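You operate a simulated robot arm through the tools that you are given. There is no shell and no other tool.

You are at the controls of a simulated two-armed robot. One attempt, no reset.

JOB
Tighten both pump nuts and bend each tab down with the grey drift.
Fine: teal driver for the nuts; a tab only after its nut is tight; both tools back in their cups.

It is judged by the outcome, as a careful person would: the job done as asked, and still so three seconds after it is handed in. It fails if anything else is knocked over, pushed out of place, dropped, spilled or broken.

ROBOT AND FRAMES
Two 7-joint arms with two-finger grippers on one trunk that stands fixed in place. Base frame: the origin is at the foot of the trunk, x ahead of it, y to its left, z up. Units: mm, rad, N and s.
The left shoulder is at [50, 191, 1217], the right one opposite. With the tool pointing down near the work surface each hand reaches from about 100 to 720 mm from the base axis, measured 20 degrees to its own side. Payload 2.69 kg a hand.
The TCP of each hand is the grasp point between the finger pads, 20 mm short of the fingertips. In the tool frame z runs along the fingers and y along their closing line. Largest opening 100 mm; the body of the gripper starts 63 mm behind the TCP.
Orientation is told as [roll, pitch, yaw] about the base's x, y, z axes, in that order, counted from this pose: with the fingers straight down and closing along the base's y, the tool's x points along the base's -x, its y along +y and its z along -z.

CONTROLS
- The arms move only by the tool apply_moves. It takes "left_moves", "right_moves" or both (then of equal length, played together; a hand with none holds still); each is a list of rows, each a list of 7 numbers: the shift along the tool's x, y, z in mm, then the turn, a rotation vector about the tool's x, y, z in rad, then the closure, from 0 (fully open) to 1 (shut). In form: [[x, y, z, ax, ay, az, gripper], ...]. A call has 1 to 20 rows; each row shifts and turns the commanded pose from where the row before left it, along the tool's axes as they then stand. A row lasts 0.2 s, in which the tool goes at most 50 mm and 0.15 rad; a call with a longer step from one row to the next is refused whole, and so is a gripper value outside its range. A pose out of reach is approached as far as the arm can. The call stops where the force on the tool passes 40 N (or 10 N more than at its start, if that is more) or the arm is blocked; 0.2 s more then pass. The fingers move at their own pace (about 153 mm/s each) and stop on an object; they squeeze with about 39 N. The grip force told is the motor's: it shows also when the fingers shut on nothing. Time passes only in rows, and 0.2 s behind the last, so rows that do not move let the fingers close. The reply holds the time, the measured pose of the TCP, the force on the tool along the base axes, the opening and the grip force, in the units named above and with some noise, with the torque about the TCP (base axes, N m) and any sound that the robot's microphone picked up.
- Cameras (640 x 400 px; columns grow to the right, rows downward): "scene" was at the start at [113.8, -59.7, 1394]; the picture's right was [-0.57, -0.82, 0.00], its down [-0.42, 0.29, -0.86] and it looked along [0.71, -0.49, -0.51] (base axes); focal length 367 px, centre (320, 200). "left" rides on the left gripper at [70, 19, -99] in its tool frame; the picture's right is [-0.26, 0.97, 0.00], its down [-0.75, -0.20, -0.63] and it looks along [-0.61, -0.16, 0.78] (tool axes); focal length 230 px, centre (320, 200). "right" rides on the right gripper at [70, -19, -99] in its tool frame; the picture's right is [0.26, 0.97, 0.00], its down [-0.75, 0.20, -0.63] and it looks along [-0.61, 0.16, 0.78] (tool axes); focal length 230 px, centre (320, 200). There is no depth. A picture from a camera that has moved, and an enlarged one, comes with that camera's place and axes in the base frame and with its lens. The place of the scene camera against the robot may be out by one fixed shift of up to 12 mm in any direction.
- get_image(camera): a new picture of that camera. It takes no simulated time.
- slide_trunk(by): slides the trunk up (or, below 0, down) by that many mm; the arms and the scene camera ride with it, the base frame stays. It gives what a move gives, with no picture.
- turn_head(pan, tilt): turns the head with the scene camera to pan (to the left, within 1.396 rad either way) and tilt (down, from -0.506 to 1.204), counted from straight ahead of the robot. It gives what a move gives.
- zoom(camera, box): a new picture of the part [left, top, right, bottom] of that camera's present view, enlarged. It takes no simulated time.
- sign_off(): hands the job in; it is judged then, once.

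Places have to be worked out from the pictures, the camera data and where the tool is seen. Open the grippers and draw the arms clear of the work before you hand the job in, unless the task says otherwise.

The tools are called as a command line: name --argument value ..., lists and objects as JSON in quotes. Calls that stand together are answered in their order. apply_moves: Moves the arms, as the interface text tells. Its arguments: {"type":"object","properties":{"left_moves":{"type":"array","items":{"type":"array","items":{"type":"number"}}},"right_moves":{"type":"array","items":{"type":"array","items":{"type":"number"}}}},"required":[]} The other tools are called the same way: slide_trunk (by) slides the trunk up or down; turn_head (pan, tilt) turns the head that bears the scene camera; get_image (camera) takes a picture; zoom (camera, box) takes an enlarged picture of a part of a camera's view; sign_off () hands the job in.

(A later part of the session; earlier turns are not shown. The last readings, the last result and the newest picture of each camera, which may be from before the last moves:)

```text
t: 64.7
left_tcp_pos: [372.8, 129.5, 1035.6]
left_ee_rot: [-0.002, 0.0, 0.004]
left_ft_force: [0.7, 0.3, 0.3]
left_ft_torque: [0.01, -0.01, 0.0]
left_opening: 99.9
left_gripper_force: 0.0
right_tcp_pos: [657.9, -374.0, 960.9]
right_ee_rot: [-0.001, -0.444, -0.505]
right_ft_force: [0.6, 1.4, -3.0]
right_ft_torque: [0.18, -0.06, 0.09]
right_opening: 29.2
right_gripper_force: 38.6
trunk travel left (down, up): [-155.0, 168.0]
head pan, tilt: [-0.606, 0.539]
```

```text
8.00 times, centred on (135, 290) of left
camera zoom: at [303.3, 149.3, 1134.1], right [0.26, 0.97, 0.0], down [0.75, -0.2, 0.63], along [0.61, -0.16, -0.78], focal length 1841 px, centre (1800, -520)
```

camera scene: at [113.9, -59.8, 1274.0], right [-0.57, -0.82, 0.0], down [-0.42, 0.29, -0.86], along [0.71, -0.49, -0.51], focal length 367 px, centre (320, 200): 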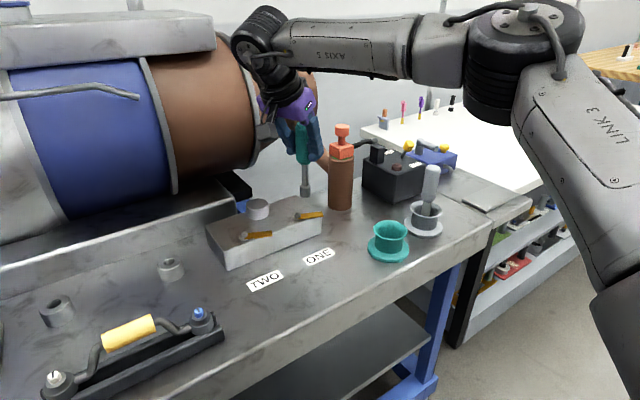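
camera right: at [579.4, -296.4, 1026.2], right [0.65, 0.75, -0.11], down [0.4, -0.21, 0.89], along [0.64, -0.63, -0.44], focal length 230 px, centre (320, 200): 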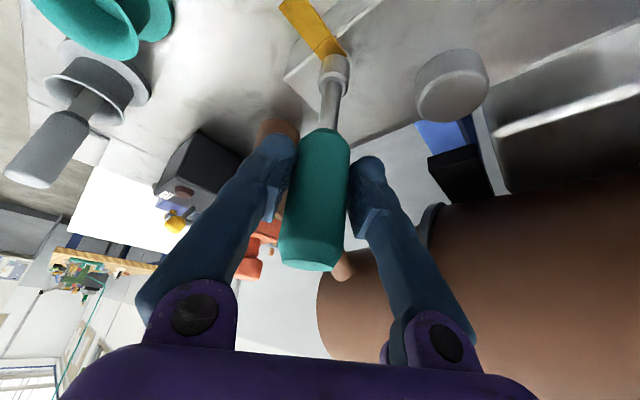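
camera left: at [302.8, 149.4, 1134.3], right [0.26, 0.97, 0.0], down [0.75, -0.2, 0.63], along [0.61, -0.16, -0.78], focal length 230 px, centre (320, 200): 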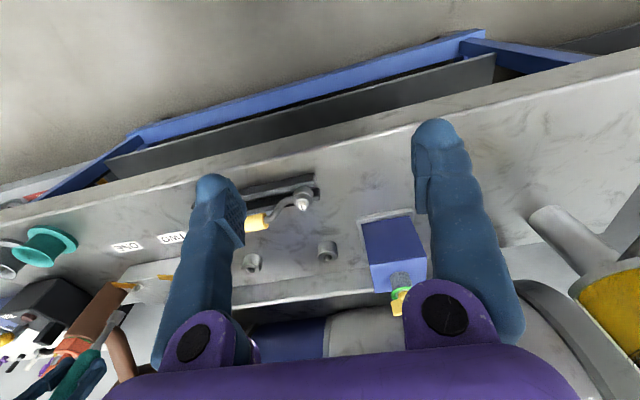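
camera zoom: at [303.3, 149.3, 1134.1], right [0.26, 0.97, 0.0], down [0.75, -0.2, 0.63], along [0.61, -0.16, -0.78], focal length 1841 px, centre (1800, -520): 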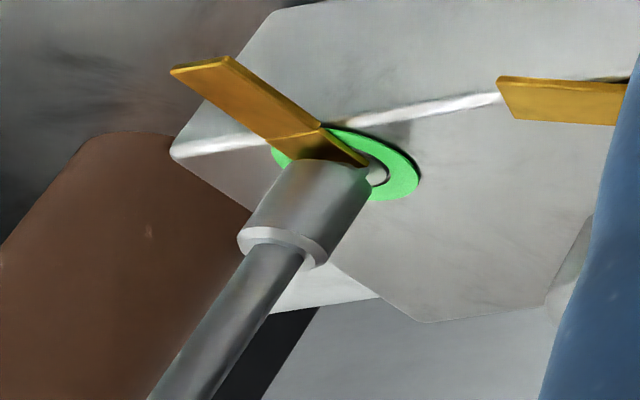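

A green ring has appeared around nut ONE, probably a tightness indicator. I'll look from the scene camera before doing anything more.

zoom --camera "scene" --box '[265, 180, 341, 237]'

zoom --camera "right" --box '[270, 0, 370, 80]'

zoom --camera "scene" --box '[200, 200, 300, 270]'

```text
7.02 times, centred on (303, 208) of scene
camera zoom: at [114.2, -59.6, 1274.0], right [-0.57, -0.82, 0.0], down [-0.42, 0.29, -0.86], along [0.71, -0.49, -0.51], focal length 2573 px, centre (439, 140)
```

zoom: 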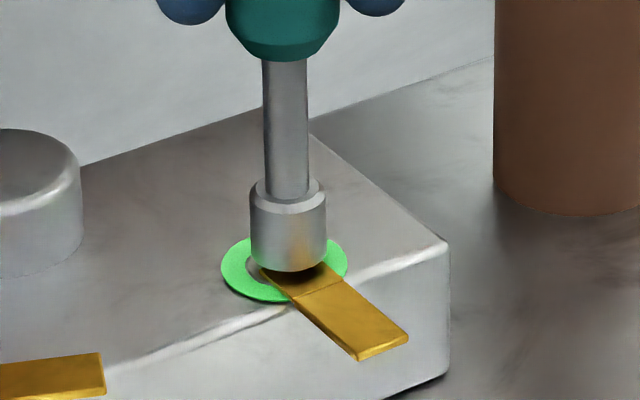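

```text
5.00 times, centred on (320, 40) of right
camera zoom: at [554.7, -339.7, 1021.6], right [0.26, 0.96, -0.11], down [0.45, -0.02, 0.89], along [0.85, -0.28, -0.44], focal length 1150 px, centre (320, 1000)
```

zoom: 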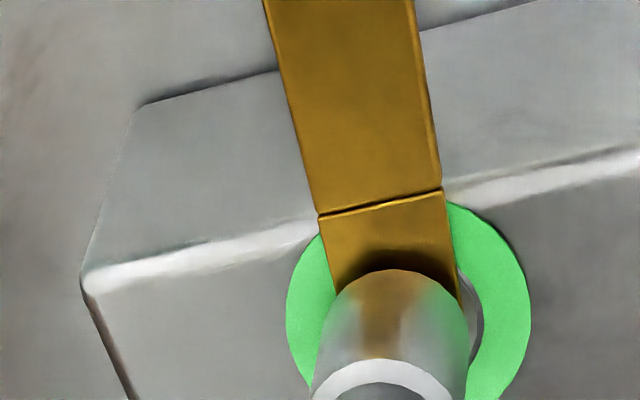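

```text
5.71 times, centred on (250, 235) of scene
camera zoom: at [114.2, -59.6, 1274.0], right [-0.57, -0.82, 0.0], down [-0.42, 0.29, -0.86], along [0.71, -0.49, -0.51], focal length 2095 px, centre (720, 0)
```

zoom: 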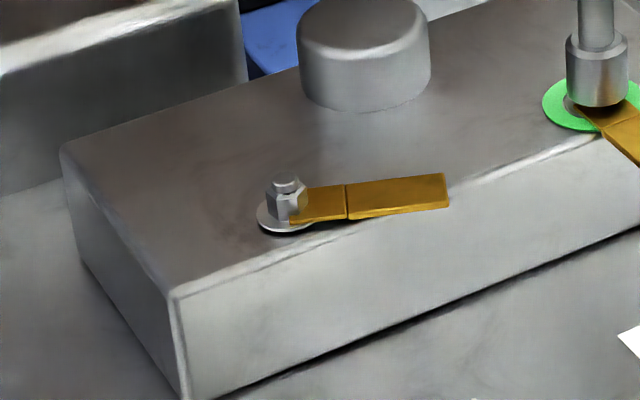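

The ring is green and the tab lies square over the front edge. I'll give one more small 0.1 rad turn to confirm by torque that the nut is really at its stop.

apply_moves --right_moves '[[0, 0, 0, 0.043, 0, 0.0903, 1], [0, 0, 0, 0, 0, 0, 1]]'

zoom --camera "left" --box '[100, 265, 170, 315]'

```text
t: 65.3
left_tcp_pos: [372.6, 130.3, 1035.4]
left_ee_rot: [-0.002, 0.001, 0.001]
left_ft_force: [0.1, 0.4, -0.5]
left_ft_torque: [-0.02, -0.01, 0.0]
left_opening: 100.0
left_gripper_force: 0.0
right_tcp_pos: [656.5, -374.8, 962.2]
right_ee_rot: [0.0, -0.442, -0.604]
right_ft_force: [1.4, 4.1, -3.2]
right_ft_torque: [0.32, -0.06, 0.2]
right_opening: 29.1
right_gripper_force: 39.3
trunk travel left (down, up): [-155.0, 168.0]
head pan, tilt: [-0.606, 0.539]
```

```text
8.00 times, centred on (135, 290) of left
camera zoom: at [303.2, 149.4, 1134.1], right [0.26, 0.97, 0.0], down [0.75, -0.2, 0.63], along [0.61, -0.16, -0.78], focal length 1841 px, centre (1800, -520)
```

zoom: 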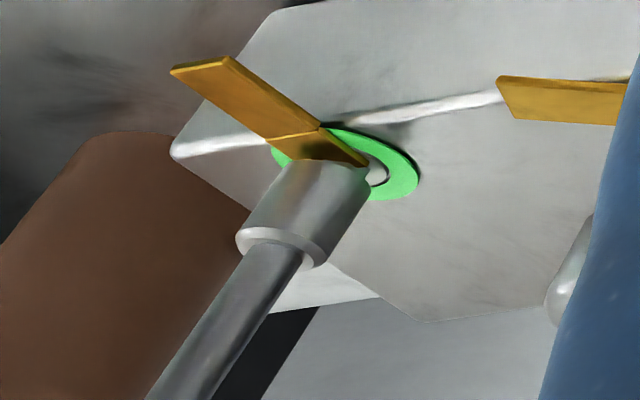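

Torque rose to 0.20 N·m while the tab stayed still, so nut ONE is tight. I'll lift the driver straight up 40 mm and check it.

apply_moves --right_moves '[[-4.3, 0, -9.03, 0, 0, 0, 1], [-6.4, 0, -13.6, 0, 0, 0, 1], [-6.4, 0, -13.6, 0, 0, 0, 1], [0, 0, 0, 0, 0, 0, 1]]'

zoom --camera "scene" --box '[250, 150, 350, 240]'

get_image --camera "right"

```text
t: 66.3
left_tcp_pos: [372.4, 129.6, 1035.9]
left_ee_rot: [0.0, 0.001, 0.002]
left_ft_force: [-0.2, 0.6, 0.5]
left_ft_torque: [0.02, 0.0, 0.0]
left_opening: 100.3
left_gripper_force: 0.1
right_tcp_pos: [656.0, -376.1, 1002.8]
right_ee_rot: [0.0, -0.441, -0.605]
right_ft_force: [0.4, -0.6, -3.2]
right_ft_torque: [-0.01, 0.04, 0.0]
right_opening: 29.4
right_gripper_force: 39.4
trunk travel left (down, up): [-155.0, 168.0]
head pan, tilt: [-0.606, 0.539]
```

```text
4.44 times, centred on (300, 195) of scene
camera zoom: at [114.2, -59.9, 1274.0], right [-0.57, -0.82, 0.0], down [-0.42, 0.29, -0.86], along [0.71, -0.49, -0.51], focal length 1630 px, centre (409, 222)
```

zoom: 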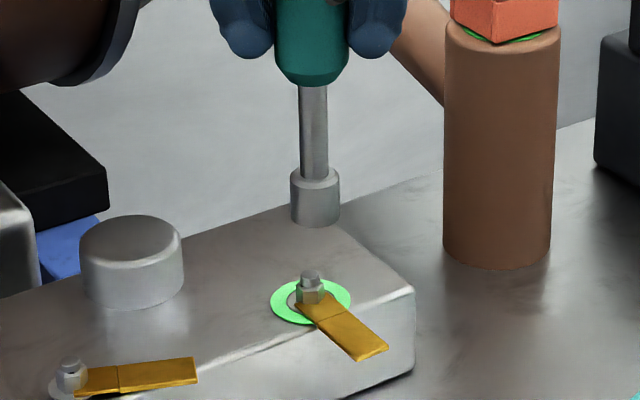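

```text
taken
camera right: at [557.8, -331.5, 1063.0], right [0.36, 0.93, -0.11], down [0.45, -0.07, 0.89], along [0.82, -0.37, -0.44], focal length 230 px, centre (320, 200)
```

right: 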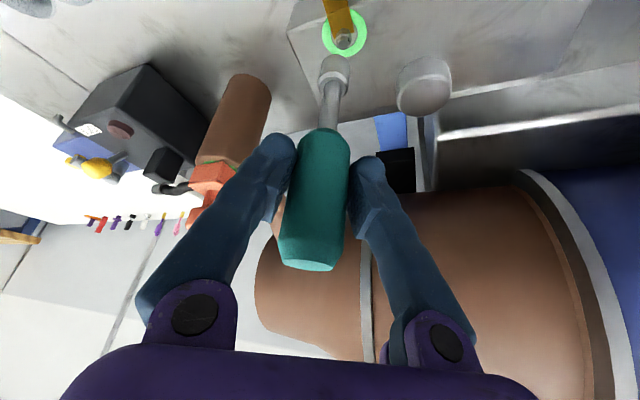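

Nut ONE's ring stays green after lifting. Now I'll rotate back to yaw about -0.3 and move across to nut TWO at about (656.6,-257.4), tip height about 900.

apply_moves --right_moves '[[0, 0, 0, -0.0427, 0, -0.0904, 1], [0, 0, 0, -0.0427, 0, -0.0904, 1], [0, 0, 0, -0.0427, 0, -0.0904, 1], [10.6, 37.8, -5.0, 0, 0, 0, 1], [10.6, 37.8, -5.0, 0, 0, 0, 1], [10.6, 37.8, -5.0, 0, 0, 0, 1], [0, 0, 0, 0, 0, 0, 1]]'

get_image --camera "right"

get_image --camera "scene"

```text
t: 67.9
left_tcp_pos: [372.2, 129.7, 1036.1]
left_ee_rot: [-0.002, -0.001, 0.001]
left_ft_force: [0.7, -0.5, 0.4]
left_ft_torque: [-0.01, -0.01, 0.01]
left_opening: 99.9
left_gripper_force: 0.0
right_tcp_pos: [655.2, -258.3, 1006.1]
right_ee_rot: [0.0, -0.444, -0.304]
right_ft_force: [0.4, -0.1, -3.0]
right_ft_torque: [0.03, 0.04, 0.0]
right_opening: 29.4
right_gripper_force: 39.0
trunk travel left (down, up): [-155.0, 168.0]
head pan, tilt: [-0.606, 0.539]
```

```text
taken
camera right: at [547.3, -244.3, 1065.0], right [0.07, 0.99, -0.11], down [0.45, 0.07, 0.89], along [0.89, -0.11, -0.44], focal length 230 px, centre (320, 200)
```

right: 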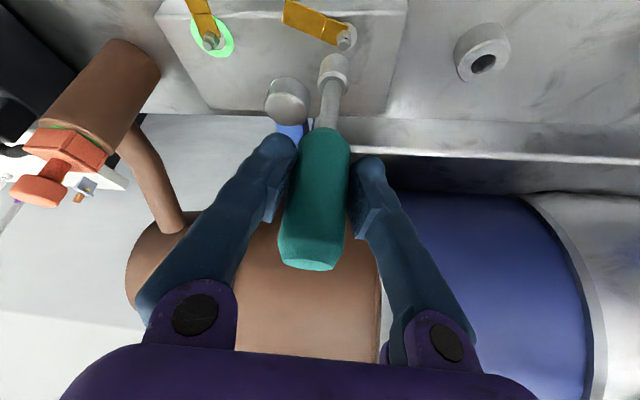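

```text
taken
camera scene: at [113.9, -59.7, 1274.0], right [-0.57, -0.82, 0.0], down [-0.42, 0.29, -0.86], along [0.71, -0.49, -0.51], focal length 367 px, centre (320, 200)
```

scene: 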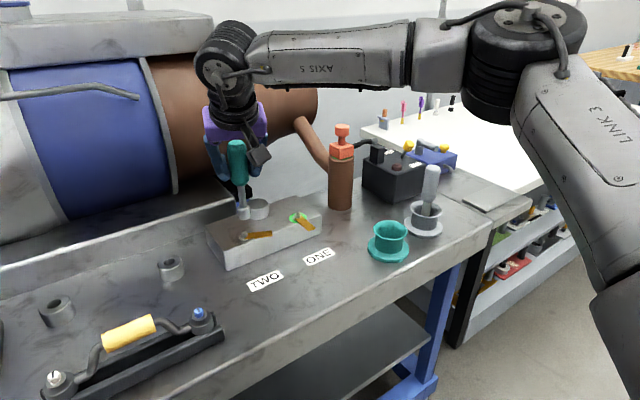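

Over nut TWO at (655.2,-258.3) with no problems. I'll probe the counter-clockwise yaw range here in the air.

apply_moves --right_moves '[[0, 0, 0, -0.06, 0, -0.1265, 1], [0, 0, 0, -0.06, 0, -0.1265, 1], [0, 0, 0, -0.06, 0, -0.1265, 1], [0, 0, 0, -0.06, 0, -0.1265, 1]]'

```text
t: 68.9
left_tcp_pos: [372.7, 128.2, 1035.6]
left_ee_rot: [0.001, -0.001, 0.003]
left_ft_force: [-0.6, -0.4, 0.2]
left_ft_torque: [0.01, 0.0, 0.0]
left_opening: 99.9
left_gripper_force: 0.0
right_tcp_pos: [657.3, -256.3, 1003.9]
right_ee_rot: [0.0, -0.44, 0.258]
right_ft_force: [-0.3, -0.4, -2.3]
right_ft_torque: [-0.01, -0.01, -0.03]
right_opening: 29.3
right_gripper_force: 38.9
trunk travel left (down, up): [-155.0, 168.0]
head pan, tilt: [-0.606, 0.539]
```

apply_moves --right_moves '[[0, 0, 0, -0.06, 0, -0.1265, 1], [0, 0, 0, -0.06, 0, -0.1265, 1]]'

```text
t: 69.5
left_tcp_pos: [372.7, 129.5, 1036.5]
left_ee_rot: [-0.002, 0.0, 0.002]
left_ft_force: [-0.5, 0.3, 0.6]
left_ft_torque: [0.02, -0.04, -0.05]
left_opening: 99.9
left_gripper_force: 0.1
right_tcp_pos: [635.9, -242.7, 1003.0]
right_ee_rot: [-0.005, -0.445, 0.531]
right_ft_force: [-0.5, 0.1, -1.6]
right_ft_torque: [-0.03, 0.0, 0.0]
right_opening: 29.4
right_gripper_force: 39.0
right hand out of reach, approached as far as the arm can: row 2
trunk travel left (down, up): [-155.0, 168.0]
head pan, tilt: [-0.606, 0.539]
```

The counter-clockwise limit here is about +0.45. I'll come back clockwise, reposition over nut TWO, and probe the clockwise side.

apply_moves --right_moves '[[0, 0, 0, 0.06, 0, 0.1265, 1], [0, 0, 0, 0.06, 0, 0.1265, 1], [0, 0, 0, 0.06, 0, 0.1265, 1], [0, 0, 0, 0.06, 0, 0.1265, 1], [0, 0, 0, 0.06, 0, 0.1265, 1], [0, 0, 0, 0.06, 0, 0.1265, 1], [0, 0, 0, 0, 0, 0, 1]]'

```text
t: 71.1
left_tcp_pos: [373.3, 130.7, 1035.4]
left_ee_rot: [0.0, -0.001, 0.001]
left_ft_force: [0.6, 0.4, 0.2]
left_ft_torque: [-0.02, 0.0, 0.0]
left_opening: 100.1
left_gripper_force: 0.0
right_tcp_pos: [637.4, -242.0, 1001.0]
right_ee_rot: [0.0, -0.444, -0.307]
right_ft_force: [0.3, 0.6, -1.6]
right_ft_torque: [-0.01, 0.0, 0.0]
right_opening: 29.2
right_gripper_force: 38.8
trunk travel left (down, up): [-155.0, 168.0]
head pan, tilt: [-0.606, 0.539]
```

apply_moves --right_moves '[[-21.9, -9.1, 7.1, 0, 0, 0, 1], [0, 0, 0, 0.06, 0, 0.1265, 1], [0, 0, 0, 0.06, 0, 0.1265, 1], [0, 0, 0, 0.06, 0, 0.1265, 1], [0, 0, 0, 0, 0, 0, 1]]'

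```text
t: 72.3
left_tcp_pos: [372.3, 128.3, 1035.6]
left_ee_rot: [0.0, 0.0, 0.002]
left_ft_force: [-0.6, 0.6, -0.3]
left_ft_torque: [-0.02, 0.01, -0.01]
left_opening: 100.2
left_gripper_force: 0.0
right_tcp_pos: [628.7, -280.4, 1005.4]
right_ee_rot: [0.004, -0.444, -0.724]
right_ft_force: [-0.4, -0.3, -2.3]
right_ft_torque: [0.0, -0.03, -0.01]
right_opening: 29.3
right_gripper_force: 39.6
right hand out of reach, approached as far as the arm can: row 2, 3, 4
trunk travel left (down, up): [-155.0, 168.0]
head pan, tilt: [-0.606, 0.539]
```

At nut TWO the clockwise range with this lean ends near yaw -0.35, too little stroke. A higher trunk should change the wrist bend, so I'll raise it 100 mm from here and re-test in the air.

slide_trunk --by 100

apply_moves --right_moves '[[0, 0, 0, -0.06, 0, -0.1265, 1], [0, 0, 0, -0.06, 0, -0.1265, 1], [0, 0, 0, -0.06, 0, -0.1265, 1], [0, 0, 0, 0, 0, 0, 1]]'

```text
t: 73.6
left_tcp_pos: [372.6, 130.9, 1134.2]
left_ee_rot: [-0.001, 0.001, 0.001]
left_ft_force: [0.0, 0.9, -0.2]
left_ft_torque: [0.0, -0.01, 0.0]
left_opening: 99.9
left_gripper_force: 0.1
right_tcp_pos: [626.9, -279.1, 1104.9]
right_ee_rot: [0.0, -0.443, -0.723]
right_ft_force: [1.1, -0.3, -2.7]
right_ft_torque: [0.01, 0.03, 0.04]
right_opening: 29.2
right_gripper_force: 39.2
trunk travel left (down, up): [-255.0, 68.0]
head pan, tilt: [-0.606, 0.539]
```

```text
t: 74.6
left_tcp_pos: [372.6, 129.8, 1135.0]
left_ee_rot: [0.0, 0.001, 0.001]
left_ft_force: [-0.3, 1.1, 0.3]
left_ft_torque: [0.02, 0.0, 0.01]
left_opening: 100.0
left_gripper_force: 0.2
right_tcp_pos: [628.6, -279.4, 1106.2]
right_ee_rot: [0.001, -0.443, -0.301]
right_ft_force: [0.2, -0.6, -2.3]
right_ft_torque: [-0.02, 0.0, -0.01]
right_opening: 29.2
right_gripper_force: 39.5
trunk travel left (down, up): [-255.0, 68.0]
head pan, tilt: [-0.606, 0.539]
```

apply_moves --right_moves '[[14, 0, 29.5, 0, 0, 0, 1], [14, 0, 29.5, 0, 0, 0, 1], [14, 0, 29.5, 0, 0, 0, 1], [-18.2, 29.1, 8.6, 0, 0, 0, 1], [0, 0, 0, 0.06, 0, 0.1265, 1], [0, 0, 0, 0.06, 0, 0.1265, 1], [0, 0, 0, 0, 0, 0, 1]]'

```text
t: 76.2
left_tcp_pos: [373.0, 129.4, 1135.2]
left_ee_rot: [0.0, -0.001, 0.002]
left_ft_force: [-0.1, -0.4, -0.1]
left_ft_torque: [0.01, 0.0, 0.01]
left_opening: 100.0
left_gripper_force: 0.0
right_tcp_pos: [624.6, -282.3, 1014.7]
right_ee_rot: [0.003, -0.444, -0.585]
right_ft_force: [0.5, 0.4, -2.0]
right_ft_torque: [0.01, 0.0, 0.0]
right_opening: 29.5
right_gripper_force: 38.9
right hand out of reach, approached as far as the arm can: row 4, 5, 6
trunk travel left (down, up): [-255.0, 68.0]
head pan, tilt: [-0.606, 0.539]
```

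A higher trunk makes it worse, so lower is better. I'll raise both hands and step the trunk down, first by 100 mm.

apply_moves --right_moves '[[-10.7, 0, -22.6, 0, 0, 0, 1], [-10.7, 0, -22.6, 0, 0, 0, 1], [-10.7, 0, -22.6, 0, 0, 0, 1], [-10.7, 0, -22.6, 0, 0, 0, 1]]' --left_moves '[[0, 0, -25, 0, 0, 0, 0], [0, 0, -25, 0, 0, 0, 0], [0, 0, -25, 0, 0, 0, 0], [0, 0, -25, 0, 0, 0, 0]]'

slide_trunk --by -110

```text
t: 77.2
left_tcp_pos: [371.1, 131.4, 1235.7]
left_ee_rot: [0.001, 0.0, 0.002]
left_ft_force: [-0.6, 0.5, 0.3]
left_ft_torque: [0.03, 0.0, 0.0]
left_opening: 99.9
left_gripper_force: 0.1
right_tcp_pos: [625.6, -282.3, 1118.2]
right_ee_rot: [0.002, -0.444, -0.583]
right_ft_force: [-0.6, 0.8, -2.8]
right_ft_torque: [-0.01, -0.01, 0.01]
right_opening: 29.3
right_gripper_force: 38.9
trunk travel left (down, up): [-255.0, 68.0]
head pan, tilt: [-0.606, 0.539]
```

```text
t: 78.7
left_tcp_pos: [371.8, 130.6, 1125.3]
left_ee_rot: [-0.001, 0.0, 0.001]
left_ft_force: [-0.1, 0.3, 0.3]
left_ft_torque: [0.02, 0.0, -0.04]
left_opening: 100.1
left_gripper_force: 0.0
right_tcp_pos: [625.4, -282.5, 1007.5]
right_ee_rot: [0.001, -0.443, -0.582]
right_ft_force: [0.2, 0.5, -2.6]
right_ft_torque: [0.02, 0.02, 0.02]
right_opening: 29.1
right_gripper_force: 39.0
trunk travel left (down, up): [-145.0, 178.0]
head pan, tilt: [-0.606, 0.539]
```

apply_moves --right_moves '[[-10.7, 0, -22.6, 0, 0, 0, 1], [-10.7, 0, -22.6, 0, 0, 0, 1], [-10.7, 0, -22.6, 0, 0, 0, 1], [-10.7, 0, -22.6, 0, 0, 0, 1]]'

slide_trunk --by -100

get_image --camera "scene"

```text
t: 79.7
left_tcp_pos: [372.1, 130.4, 1124.8]
left_ee_rot: [-0.001, -0.001, 0.002]
left_ft_force: [-0.3, 0.1, -0.5]
left_ft_torque: [0.01, -0.01, 0.04]
left_opening: 99.9
left_gripper_force: 0.0
right_tcp_pos: [625.9, -282.5, 1108.4]
right_ee_rot: [0.002, -0.441, -0.584]
right_ft_force: [-0.3, 0.0, -2.7]
right_ft_torque: [-0.01, 0.04, 0.0]
right_opening: 29.1
right_gripper_force: 39.0
trunk travel left (down, up): [-145.0, 178.0]
head pan, tilt: [-0.606, 0.539]
```

```text
t: 81.0
left_tcp_pos: [370.3, 130.8, 1025.4]
left_ee_rot: [-0.002, 0.0, 0.001]
left_ft_force: [0.4, 0.6, -0.5]
left_ft_torque: [-0.02, -0.04, -0.02]
left_opening: 100.0
left_gripper_force: 0.0
right_tcp_pos: [625.3, -281.7, 1010.2]
right_ee_rot: [0.003, -0.443, -0.583]
right_ft_force: [-0.4, 0.5, -1.9]
right_ft_torque: [0.04, -0.01, 0.02]
right_opening: 29.3
right_gripper_force: 39.2
trunk travel left (down, up): [-45.0, 278.0]
head pan, tilt: [-0.606, 0.539]
```

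```text
taken
camera scene: at [113.8, -59.7, 1164.1], right [-0.57, -0.82, 0.0], down [-0.42, 0.29, -0.86], along [0.71, -0.49, -0.51], focal length 367 px, centre (320, 200)
```

scene: 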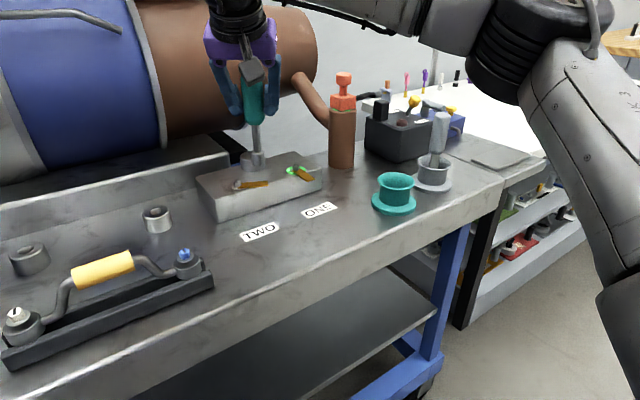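

apply_moves --right_moves '[[-5.65, 18.65, 2.7, 0, 0, 0, 1], [-5.65, 18.65, 2.7, 0, 0, 0, 1], [0, 0, 0, 0, 0, 0, 1]]'

```text
t: 81.8
left_tcp_pos: [371.4, 130.4, 1025.0]
left_ee_rot: [-0.001, 0.001, 0.002]
left_ft_force: [-0.2, 0.5, -0.1]
left_ft_torque: [-0.02, 0.0, -0.02]
left_opening: 100.2
left_gripper_force: 0.1
right_tcp_pos: [626.4, -281.0, 1008.9]
right_ee_rot: [0.003, -0.444, -0.582]
right_ft_force: [-0.8, -1.0, -2.4]
right_ft_torque: [0.01, 0.02, -0.03]
right_opening: 29.2
right_gripper_force: 38.6
right hand out of reach, approached as far as the arm can: row 1, 2
trunk travel left (down, up): [-45.0, 278.0]
head pan, tilt: [-0.606, 0.539]
```

Trunk height isn't the limiter; it's the sideways lean. A smaller lean (about 7°) should give a wide stroke at nut TWO, whose distance is shorter, so I'll regrip in the cup. First I'll slide the trunk back up 90 mm.

slide_trunk --by 90

```text
t: 83.0
left_tcp_pos: [372.4, 129.2, 1114.5]
left_ee_rot: [0.0, 0.0, 0.003]
left_ft_force: [-0.6, 0.1, 0.6]
left_ft_torque: [0.0, 0.03, -0.04]
left_opening: 100.1
left_gripper_force: 0.0
right_tcp_pos: [625.8, -281.1, 1098.6]
right_ee_rot: [0.002, -0.443, -0.583]
right_ft_force: [-0.1, -0.1, -2.5]
right_ft_torque: [0.01, 0.04, 0.03]
right_opening: 29.3
right_gripper_force: 38.7
trunk travel left (down, up): [-135.0, 188.0]
head pan, tilt: [-0.606, 0.539]
```

apply_moves --right_moves '[[-0.75, -40.6, 11.4, 0, 0, 0, 1], [-0.75, -40.6, 11.4, 0, 0, 0, 1], [-0.75, -40.6, 11.4, 0, 0, 0, 1], [-0.75, -40.6, 11.4, 0, 0, 0, 1], [-0.75, -40.6, 11.4, 0, 0, 0, 1], [-0.75, -40.6, 11.4, 0, 0, 0, 1], [0, 0, 0, 0, 0, 0, 1]]'

get_image --camera "right"

zoom --camera "scene" --box '[350, 100, 470, 260]'

```text
t: 84.6
left_tcp_pos: [372.0, 130.2, 1113.8]
left_ee_rot: [-0.002, 0.0, 0.001]
left_ft_force: [-0.4, -0.1, 0.6]
left_ft_torque: [0.01, 0.01, 0.0]
left_opening: 100.1
left_gripper_force: 0.1
right_tcp_pos: [517.6, -502.4, 1039.1]
right_ee_rot: [0.002, -0.443, -0.583]
right_ft_force: [-0.1, -0.1, -2.3]
right_ft_torque: [0.01, 0.03, 0.04]
right_opening: 29.3
right_gripper_force: 39.0
trunk travel left (down, up): [-135.0, 188.0]
head pan, tilt: [-0.606, 0.539]
```

```text
taken
camera right: at [417.3, -459.8, 1098.5], right [0.34, 0.94, -0.11], down [0.45, -0.06, 0.89], along [0.83, -0.35, -0.44], focal length 230 px, centre (320, 200)
```

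right: 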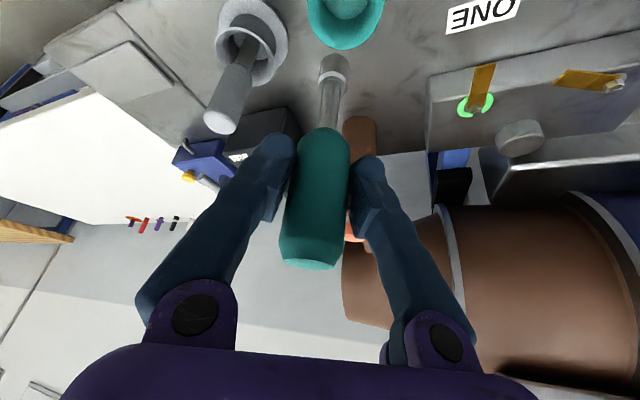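

```text
2.50 times, centred on (410, 180) of scene
camera zoom: at [114.0, -59.6, 1254.0], right [-0.57, -0.82, 0.0], down [-0.42, 0.29, -0.86], along [0.71, -0.49, -0.51], focal length 917 px, centre (95, 250)
```

zoom: 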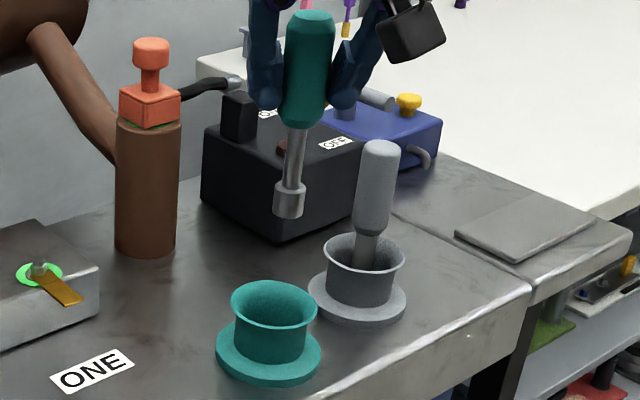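

The tip is right above its cup. I'll lower in stages to just above the seat height.

apply_moves --right_moves '[[-1.33, 0.5, 0.63, 0, 0, 0, 1], [10.7, 0, 22.6, 0, 0, 0, 1], [10.7, 0, 22.6, 0, 0, 0, 1], [10.7, 0, 22.6, 0, 0, 0, 1], [10.7, 0, 22.6, 0, 0, 0, 1], [4.3, 0, 9.0, 0, 0, 0, 1], [2.1, 0, 4.5, 0, 0, 0, 1], [0, 0, 0, 0, 0, 0, 1]]'

zoom --camera "scene" --box '[350, 120, 450, 260]'

```text
t: 86.4
left_tcp_pos: [371.3, 131.0, 1113.9]
left_ee_rot: [0.001, 0.0, 0.004]
left_ft_force: [-0.6, -0.7, -0.4]
left_ft_torque: [0.01, -0.01, 0.0]
left_opening: 100.0
left_gripper_force: 0.0
right_tcp_pos: [517.6, -502.1, 923.8]
right_ee_rot: [0.001, -0.444, -0.585]
right_ft_force: [0.4, -0.5, -3.4]
right_ft_torque: [-0.02, 0.01, -0.03]
right_opening: 29.3
right_gripper_force: 38.3
trunk travel left (down, up): [-135.0, 188.0]
head pan, tilt: [-0.606, 0.539]
```

```text
2.86 times, centred on (400, 190) of scene
camera zoom: at [114.0, -59.8, 1254.0], right [-0.57, -0.82, 0.0], down [-0.42, 0.29, -0.86], along [0.71, -0.49, -0.51], focal length 1048 px, centre (91, 229)
```

zoom: 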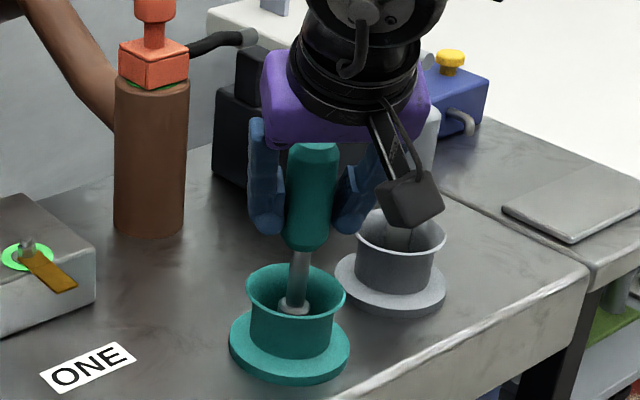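

apply_moves --right_moves '[[1.07, 0, 2.26, 0, 0, 0, 1], [0.64, 0, 1.36, 0, 0, 0, 1], [0.43, 0, 0.9, 0, 0, 0, 1], [0, 0, 0, 0, 0, 0, 1]]'

```text
t: 87.4
left_tcp_pos: [371.2, 129.6, 1115.5]
left_ee_rot: [-0.002, 0.0, 0.001]
left_ft_force: [-0.3, 0.0, 0.1]
left_ft_torque: [-0.02, 0.0, -0.02]
left_opening: 100.2
left_gripper_force: 0.0
right_tcp_pos: [520.1, -504.7, 918.7]
right_ee_rot: [0.002, -0.444, -0.582]
right_ft_force: [-0.4, -0.6, -2.3]
right_ft_torque: [0.01, 0.02, 0.01]
right_opening: 29.1
right_gripper_force: 39.4
trunk travel left (down, up): [-135.0, 188.0]
head pan, tilt: [-0.606, 0.539]
```

apply_moves --right_moves '[[0.43, 0, 0.9, 0, 0, 0, 1], [0.3, 0, 0.63, 0, 0, 0, 1], [0, 0, 0, 0, 0, 0, 1]]'

```text
t: 88.2
left_tcp_pos: [372.7, 130.6, 1114.2]
left_ee_rot: [-0.003, -0.002, 0.001]
left_ft_force: [0.6, 0.0, 0.3]
left_ft_torque: [0.03, 0.02, 0.0]
left_opening: 100.2
left_gripper_force: 0.0
right_tcp_pos: [520.3, -503.5, 918.7]
right_ee_rot: [0.002, -0.447, -0.584]
right_ft_force: [-1.8, -0.4, 8.2]
right_ft_torque: [0.0, 0.34, -0.05]
right_opening: 29.3
right_gripper_force: 38.9
trunk travel left (down, up): [-135.0, 188.0]
head pan, tilt: [-0.606, 0.539]
```

Contact felt (8 N). I'll back off slightly and then release.

apply_moves --right_moves '[[-0.3, 0, -0.63, 0, 0, 0, 1], [0, 0, 0, 0, 0, 0, 1], [0, 0, 0, 0, 0, 0, 0.6], [0, 0, 0, 0, 0, 0, 0.4], [0, 0, 0, 0, 0, 0, 0.4]]'

zoom --camera "scene" --box '[350, 120, 450, 260]'

get_image --camera "right"

```text
t: 89.4
left_tcp_pos: [372.4, 128.8, 1115.3]
left_ee_rot: [-0.001, -0.002, 0.002]
left_ft_force: [0.0, 0.8, -0.4]
left_ft_torque: [0.01, 0.01, 0.0]
left_opening: 99.9
left_gripper_force: 0.0
right_tcp_pos: [520.1, -503.5, 918.4]
right_ee_rot: [0.002, -0.446, -0.584]
right_ft_force: [0.5, 0.1, -0.6]
right_ft_torque: [0.02, -0.02, 0.01]
right_opening: 60.0
right_gripper_force: 0.1
trunk travel left (down, up): [-135.0, 188.0]
head pan, tilt: [-0.606, 0.539]
```

```text
2.86 times, centred on (400, 190) of scene
camera zoom: at [113.7, -59.6, 1254.0], right [-0.57, -0.82, 0.0], down [-0.42, 0.29, -0.86], along [0.71, -0.49, -0.51], focal length 1048 px, centre (91, 229)
```

zoom: 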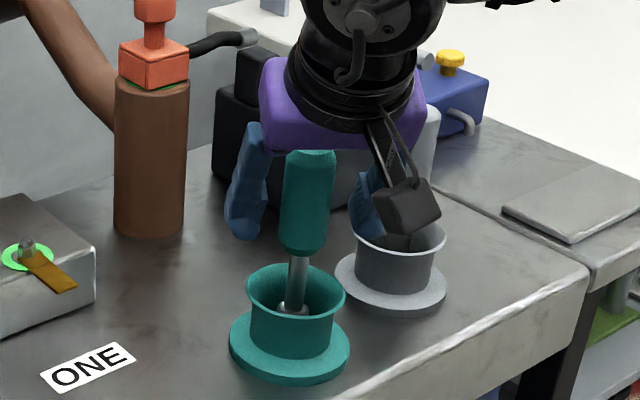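

```text
taken
camera right: at [421.0, -460.9, 977.8], right [0.34, 0.94, -0.11], down [0.45, -0.06, 0.89], along [0.83, -0.35, -0.44], focal length 230 px, centre (320, 200)
```

right: 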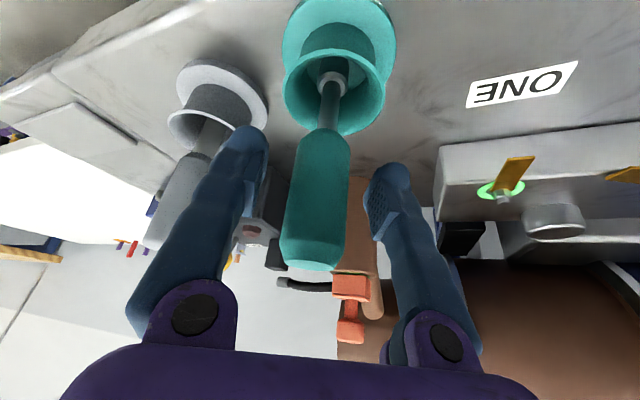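

The driver stands upright. I'll reduce the lean to about 0.13 rad and yaw +0.3 rad around it, keeping the fingers open.

apply_moves --right_moves '[[0, 0, 0, 0, 0.105, 0, 0.4], [0, 0, 0, 0, 0.105, 0, 0.4], [0, 0, 0, 0, 0.105, 0, 0.4], [0, 0, 0, -0.013, 0, -0.0992, 0.4], [0, 0, 0, -0.013, 0, -0.0992, 0.4], [0, 0, 0, -0.013, 0, -0.0992, 0.4], [0, 0, 0, 0, 0, 0, 0.4]]'

get_image --camera "right"

zoom --camera "scene" --box '[350, 120, 450, 260]'

```text
t: 91.0
left_tcp_pos: [370.6, 129.9, 1114.2]
left_ee_rot: [-0.002, 0.001, 0.001]
left_ft_force: [-0.6, 0.0, -0.4]
left_ft_torque: [0.03, 0.0, -0.03]
left_opening: 100.0
left_gripper_force: 0.0
right_tcp_pos: [521.6, -503.4, 919.3]
right_ee_rot: [0.001, -0.129, -0.28]
right_ft_force: [-0.5, 0.2, 0.6]
right_ft_torque: [0.02, 0.01, -0.03]
right_opening: 60.2
right_gripper_force: 0.1
trunk travel left (down, up): [-135.0, 188.0]
head pan, tilt: [-0.606, 0.539]
```

```text
taken
camera right: at [436.4, -498.8, 1007.4], right [0.02, 1.0, -0.03], down [0.69, 0.01, 0.72], along [0.72, -0.04, -0.69], focal length 230 px, centre (320, 200)
```

right: 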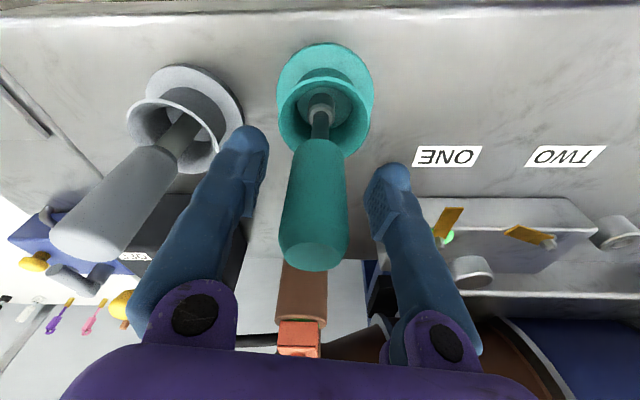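

```text
2.86 times, centred on (400, 190) of scene
camera zoom: at [113.8, -59.6, 1254.0], right [-0.57, -0.82, 0.0], down [-0.42, 0.29, -0.86], along [0.71, -0.49, -0.51], focal length 1048 px, centre (91, 229)
```

zoom: 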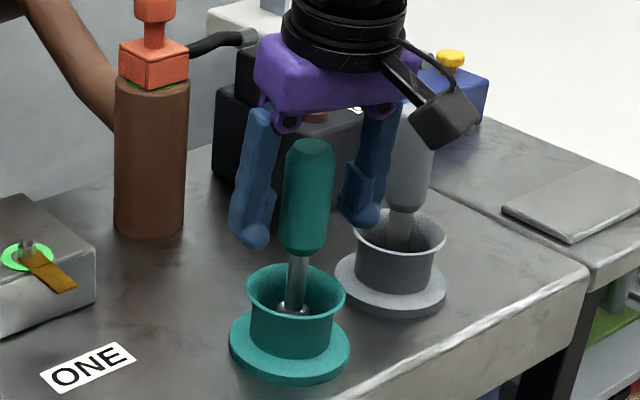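

zoom --camera "right" --box '[260, 130, 370, 280]'

```text
2.67 times, centred on (315, 205) of right
camera zoom: at [436.4, -498.8, 1007.4], right [0.02, 1.0, -0.03], down [0.69, 0.01, 0.72], along [0.72, -0.04, -0.69], focal length 614 px, centre (333, 187)
```

zoom: 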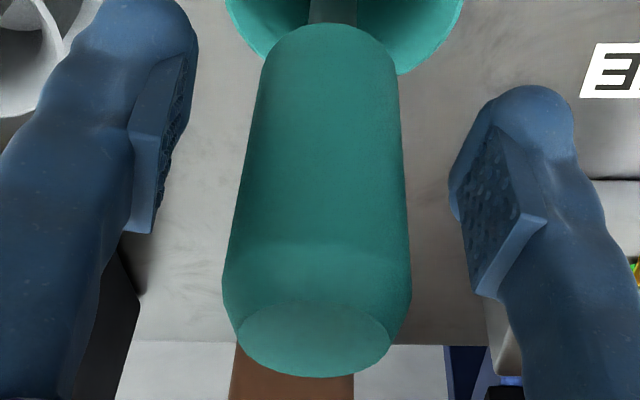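

The handle axis is at (520.2,-504.9), about 2 mm off the TCP. I'll centre on it and close.

apply_moves --right_moves '[[0.9, -1.8, -0.1, 0, 0, 0, 0.4], [0, 0, 0, 0, 0, 0, 0.6], [0, 0, 0, 0, 0, 0, 1], [0, 0, 0, 0, 0, 0, 1], [0, 0, 0, 0, 0, 0, 1]]'

zoom --camera "right" --box '[260, 40, 380, 280]'

```text
t: 92.2
left_tcp_pos: [372.0, 130.5, 1115.6]
left_ee_rot: [-0.002, 0.001, 0.001]
left_ft_force: [0.7, -0.1, -0.1]
left_ft_torque: [-0.01, 0.0, 0.0]
left_opening: 99.9
left_gripper_force: 0.0
right_tcp_pos: [521.0, -505.1, 917.9]
right_ee_rot: [0.002, -0.128, -0.283]
right_ft_force: [0.2, 0.7, -0.4]
right_ft_torque: [-0.01, 0.05, 0.04]
right_opening: 30.7
right_gripper_force: 39.2
trunk travel left (down, up): [-135.0, 188.0]
head pan, tilt: [-0.606, 0.539]
```

```text
1.67 times, centred on (320, 160) of right
camera zoom: at [435.1, -499.8, 1006.9], right [0.02, 1.0, -0.03], down [0.69, 0.01, 0.72], along [0.72, -0.04, -0.69], focal length 384 px, centre (320, 267)
```

zoom: 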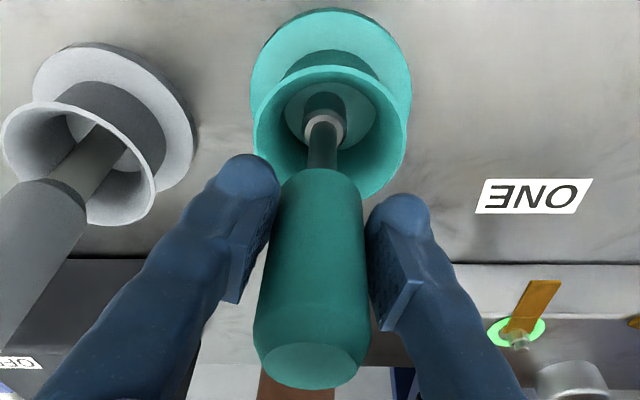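

Regripped with a 7° lean. Lifting straight up 100 mm.

apply_moves --right_moves '[[-1.3, 0, -9.9, 0, 0, 0, 1], [-2.9, 0, -22.3, 0, 0, 0, 1], [-2.9, 0, -22.3, 0, 0, 0, 1], [-2.9, 0, -22.3, 0, 0, 0, 1], [-2.9, 0, -22.3, 0, 0, 0, 1], [0, 0, 0, 0, 0, 0, 1]]'

get_image --camera "right"

```text
t: 93.6
left_tcp_pos: [371.4, 130.7, 1115.2]
left_ee_rot: [0.0, -0.001, 0.002]
left_ft_force: [-0.6, 0.0, 0.1]
left_ft_torque: [-0.01, 0.0, -0.01]
left_opening: 100.1
left_gripper_force: 0.0
right_tcp_pos: [520.2, -507.0, 1018.0]
right_ee_rot: [0.001, -0.127, -0.283]
right_ft_force: [0.0, 0.0, -1.7]
right_ft_torque: [0.0, 0.06, -0.01]
right_opening: 30.6
right_gripper_force: 38.6
trunk travel left (down, up): [-135.0, 188.0]
head pan, tilt: [-0.606, 0.539]
```

```text
taken
camera right: at [435.7, -502.0, 1107.3], right [0.02, 1.0, -0.03], down [0.69, 0.01, 0.72], along [0.72, -0.04, -0.69], focal length 230 px, centre (320, 200)
```

right: 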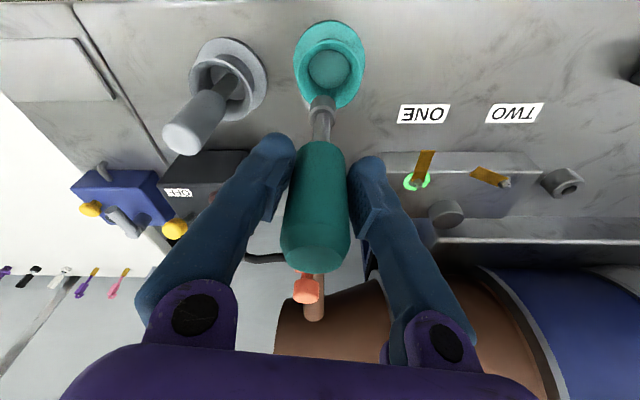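

apply_moves --right_moves '[[-6.93, 37.3, 0.89, 0, 0, 0, 1], [-6.93, 37.3, 0.89, 0, 0, 0, 1], [-6.93, 37.3, 0.89, 0, 0, 0, 1], [-6.93, 37.3, 0.89, 0, 0, 0, 1], [-6.93, 37.3, 0.89, 0, 0, 0, 1], [-6.93, 37.3, 0.89, 0, 0, 0, 1], [-6.93, 37.3, 0.89, 0, 0, 0, 1], [0, 0, 0, 0, 0, 0, 1]]'

```text
t: 95.4
left_tcp_pos: [372.7, 130.2, 1115.1]
left_ee_rot: [0.002, -0.001, 0.003]
left_ft_force: [1.0, -0.1, -0.4]
left_ft_torque: [0.05, 0.02, -0.05]
left_opening: 100.0
left_gripper_force: 0.1
right_tcp_pos: [621.5, -278.5, 1015.9]
right_ee_rot: [0.006, -0.13, -0.285]
right_ft_force: [-0.4, 0.7, -2.8]
right_ft_torque: [0.0, 0.03, 0.01]
right_opening: 30.6
right_gripper_force: 39.6
right hand out of reach, approached as far as the arm can: row 7
trunk travel left (down, up): [-135.0, 188.0]
head pan, tilt: [-0.606, 0.539]
```

A 7° lean doesn't reach nut TWO; the boundary is set by wrist position, so more lean is what widens the stroke there. I'll return to the cup and regrip with about 38° of lean.

apply_moves --right_moves '[[4.8, -35.0, -0.6, 0, 0, 0, 1], [4.8, -35.0, -0.6, 0, 0, 0, 1], [4.8, -35.0, -0.6, 0, 0, 0, 1], [4.8, -35.0, -0.6, 0, 0, 0, 1], [4.8, -35.0, -0.6, 0, 0, 0, 1], [4.8, -35.0, -0.6, 0, 0, 0, 1], [4.8, -35.0, -0.6, 0, 0, 0, 1], [0, 0, 0, 0.0128, 0, 0.0992, 1], [0, 0, 0, 0.0128, 0, 0.0992, 1], [0, 0, 0, 0.0128, 0, 0.0992, 1], [0, 0, 0, 0, 0, 0, 1]]'

zoom --camera "scene" --box '[350, 90, 450, 260]'

get_image --camera "right"

```text
t: 97.8
left_tcp_pos: [370.7, 130.2, 1114.7]
left_ee_rot: [0.0, 0.0, 0.001]
left_ft_force: [-0.5, 0.8, -0.3]
left_ft_torque: [0.03, 0.01, 0.0]
left_opening: 99.9
left_gripper_force: 0.1
right_tcp_pos: [522.3, -504.4, 1014.2]
right_ee_rot: [0.001, -0.128, -0.583]
right_ft_force: [-0.5, 0.3, -2.8]
right_ft_torque: [0.01, 0.04, 0.03]
right_opening: 30.7
right_gripper_force: 38.6
trunk travel left (down, up): [-135.0, 188.0]
head pan, tilt: [-0.606, 0.539]
```

```text
2.35 times, centred on (400, 175) of scene
camera zoom: at [114.0, -60.0, 1254.0], right [-0.57, -0.82, 0.0], down [-0.42, 0.29, -0.86], along [0.71, -0.49, -0.51], focal length 863 px, centre (132, 259)
```

zoom: 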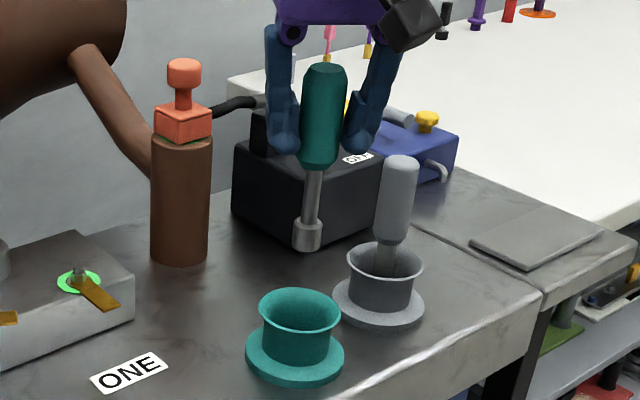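

```text
taken
camera right: at [442.4, -473.4, 1103.9], right [0.32, 0.95, -0.03], down [0.66, -0.2, 0.72], along [0.68, -0.25, -0.69], focal length 230 px, centre (320, 200)
```

right: 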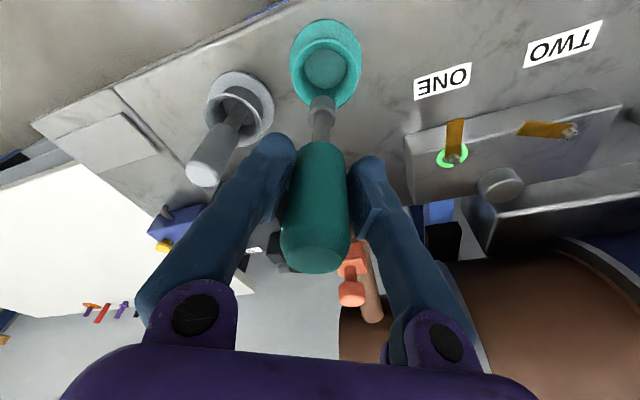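

apply_moves --right_moves '[[2.15, -1.07, -0.28, 0, 0, 0, 1], [3.2, 0, 24.8, 0, 0, 0, 1], [3.2, 0, 24.8, 0, 0, 0, 1], [3.2, 0, 24.8, 0, 0, 0, 1], [1.3, 0, 9.9, 0, 0, 0, 1], [0.6, 0, 4.9, 0, 0, 0, 1], [0, 0, 0, 0, 0, 0, 1]]'

apply_moves --right_moves '[[0.26, 0, 2.0, 0, 0, 0, 1], [0.13, 0, 1.0, 0, 0, 0, 1], [0, 0, 0, 0, 0, 0, 1]]'

```text
t: 99.4
left_tcp_pos: [371.8, 131.1, 1114.6]
left_ee_rot: [0.001, 0.001, 0.0]
left_ft_force: [0.7, -0.1, -0.3]
left_ft_torque: [0.01, 0.02, -0.02]
left_opening: 100.0
left_gripper_force: 0.0
right_tcp_pos: [519.9, -502.3, 925.7]
right_ee_rot: [0.001, -0.129, -0.583]
right_ft_force: [-0.2, 0.8, -2.5]
right_ft_torque: [0.02, 0.02, 0.02]
right_opening: 30.3
right_gripper_force: 39.0
trunk travel left (down, up): [-135.0, 188.0]
head pan, tilt: [-0.606, 0.539]
```

```text
t: 100.2
left_tcp_pos: [372.9, 130.5, 1114.7]
left_ee_rot: [-0.001, 0.001, 0.001]
left_ft_force: [-0.3, -0.1, 0.0]
left_ft_torque: [-0.02, 0.01, 0.0]
left_opening: 100.0
left_gripper_force: 0.1
right_tcp_pos: [519.0, -503.0, 921.3]
right_ee_rot: [0.002, -0.127, -0.583]
right_ft_force: [-0.2, 0.2, -1.4]
right_ft_torque: [0.06, 0.01, 0.02]
right_opening: 30.8
right_gripper_force: 39.4
trunk travel left (down, up): [-135.0, 188.0]
head pan, tilt: [-0.606, 0.539]
```

apply_moves --right_moves '[[0.13, 0, 1.0, 0, 0, 0, 1], [0.13, 0, 1.0, 0, 0, 0, 1], [0, 0, 0, 0, 0, 0, 1]]'

```text
t: 101.0
left_tcp_pos: [372.1, 129.0, 1115.3]
left_ee_rot: [0.0, 0.0, 0.0]
left_ft_force: [-0.7, -0.1, 0.9]
left_ft_torque: [0.01, 0.0, -0.01]
left_opening: 99.8
left_gripper_force: 0.0
right_tcp_pos: [518.9, -504.1, 919.6]
right_ee_rot: [0.002, -0.129, -0.584]
right_ft_force: [-0.4, -0.2, -2.7]
right_ft_torque: [0.01, 0.01, 0.01]
right_opening: 30.4
right_gripper_force: 38.8
trunk travel left (down, up): [-135.0, 188.0]
head pan, tilt: [-0.606, 0.539]
```

apply_moves --right_moves '[[0.13, 0, 1.0, 0, 0, 0, 1], [0.1, 0, 0.7, 0, 0, 0, 1], [0, 0, 0, 0, 0, 0, 1]]'

```text
t: 101.8
left_tcp_pos: [371.3, 131.3, 1114.8]
left_ee_rot: [0.0, 0.002, 0.001]
left_ft_force: [0.3, 0.5, 0.7]
left_ft_torque: [0.0, 0.0, -0.01]
left_opening: 100.0
left_gripper_force: 0.0
right_tcp_pos: [518.0, -502.3, 917.7]
right_ee_rot: [0.001, -0.128, -0.581]
right_ft_force: [-0.2, -0.5, -1.8]
right_ft_torque: [0.0, 0.0, 0.0]
right_opening: 30.9
right_gripper_force: 39.0
trunk travel left (down, up): [-135.0, 188.0]
head pan, tilt: [-0.606, 0.539]
```

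apply_moves --right_moves '[[0.09, 0, 0.7, 0, 0, 0, 1], [0, 0, 0, 0, 0, 0, 1]]'

```text
t: 102.4
left_tcp_pos: [372.1, 130.1, 1115.6]
left_ee_rot: [0.001, -0.002, 0.002]
left_ft_force: [-0.1, -1.0, 0.0]
left_ft_torque: [0.01, 0.04, 0.01]
left_opening: 100.0
left_gripper_force: 0.1
right_tcp_pos: [519.7, -502.8, 917.7]
right_ee_rot: [0.002, -0.127, -0.583]
right_ft_force: [-0.1, 0.0, -2.7]
right_ft_torque: [0.05, 0.01, 0.01]
right_opening: 30.7
right_gripper_force: 39.1
trunk travel left (down, up): [-135.0, 188.0]
head pan, tilt: [-0.606, 0.539]
```

apply_moves --right_moves '[[0.09, 0, 0.7, 0, 0, 0, 1], [0, 0, 0, 0, 0, 0, 1]]'

```text
t: 103.0
left_tcp_pos: [372.3, 129.5, 1115.0]
left_ee_rot: [-0.002, -0.002, 0.002]
left_ft_force: [0.0, 0.0, 0.6]
left_ft_torque: [0.03, 0.0, 0.03]
left_opening: 100.1
left_gripper_force: 0.0
right_tcp_pos: [520.3, -503.5, 917.1]
right_ee_rot: [0.002, -0.13, -0.583]
right_ft_force: [0.0, 1.0, 0.1]
right_ft_torque: [0.07, 0.03, -0.03]
right_opening: 30.4
right_gripper_force: 38.2
trunk travel left (down, up): [-135.0, 188.0]
head pan, tilt: [-0.606, 0.539]
```

The driver is resting on the cup floor (weight off). I'll open, then lean the hand to about 38° and yaw +0.2 around it.

apply_moves --right_moves '[[0, 0, 0, 0, 0, 0, 0.6], [0, 0, 0, 0, 0, 0, 0.4], [0, 0, 0, 0, 0, 0, 0.4], [0, 0, 0, 0, -0.133, 0, 0.4], [0, 0, 0, 0, -0.133, 0, 0.4], [0, 0, 0, 0, -0.133, 0, 0.4], [0, 0, 0, 0, -0.133, 0, 0.4], [0, 0, 0, -0.0613, 0, -0.079, 0.4], [0, 0, 0, -0.0613, 0, -0.079, 0.4], [0, 0, 0, 0, 0, 0, 0.4]]'

zoom --camera "scene" --box '[350, 90, 450, 260]'

get_image --camera "right"

```text
t: 105.2
left_tcp_pos: [373.0, 130.2, 1114.2]
left_ee_rot: [-0.002, -0.001, 0.002]
left_ft_force: [0.5, -0.3, 0.4]
left_ft_torque: [-0.03, 0.01, 0.01]
left_opening: 100.0
left_gripper_force: 0.1
right_tcp_pos: [519.2, -502.7, 917.3]
right_ee_rot: [0.001, -0.662, -0.382]
right_ft_force: [-0.1, 0.0, 0.6]
right_ft_torque: [0.0, -0.02, 0.02]
right_opening: 60.1
right_gripper_force: 0.0
trunk travel left (down, up): [-135.0, 188.0]
head pan, tilt: [-0.606, 0.539]
```

```text
2.35 times, centred on (400, 175) of scene
camera zoom: at [113.8, -59.6, 1254.0], right [-0.57, -0.82, 0.0], down [-0.42, 0.29, -0.86], along [0.71, -0.49, -0.51], focal length 863 px, centre (132, 259)
```

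zoom: 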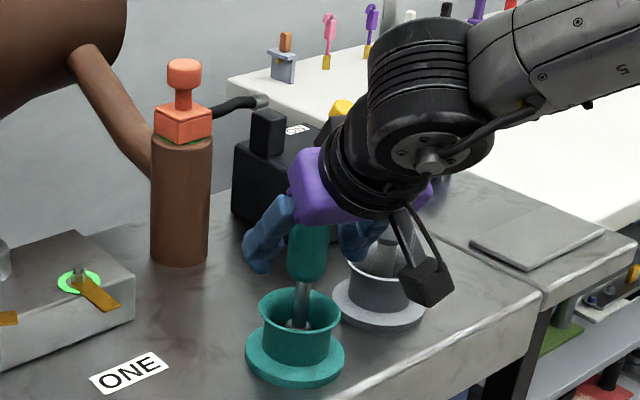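

```text
taken
camera right: at [403.9, -476.8, 953.2], right [0.17, 0.97, -0.16], down [0.27, 0.11, 0.96], along [0.95, -0.21, -0.24], focal length 230 px, centre (320, 200)
```

right: 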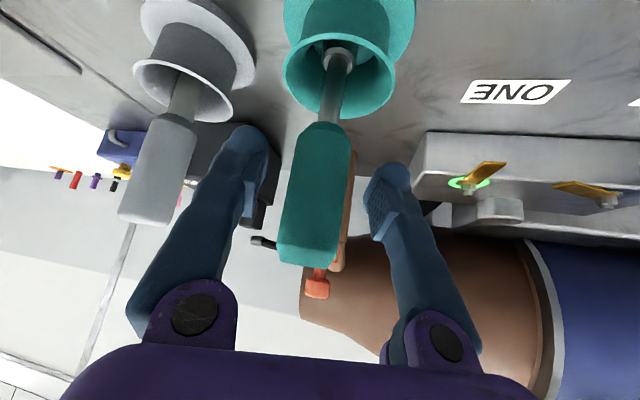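

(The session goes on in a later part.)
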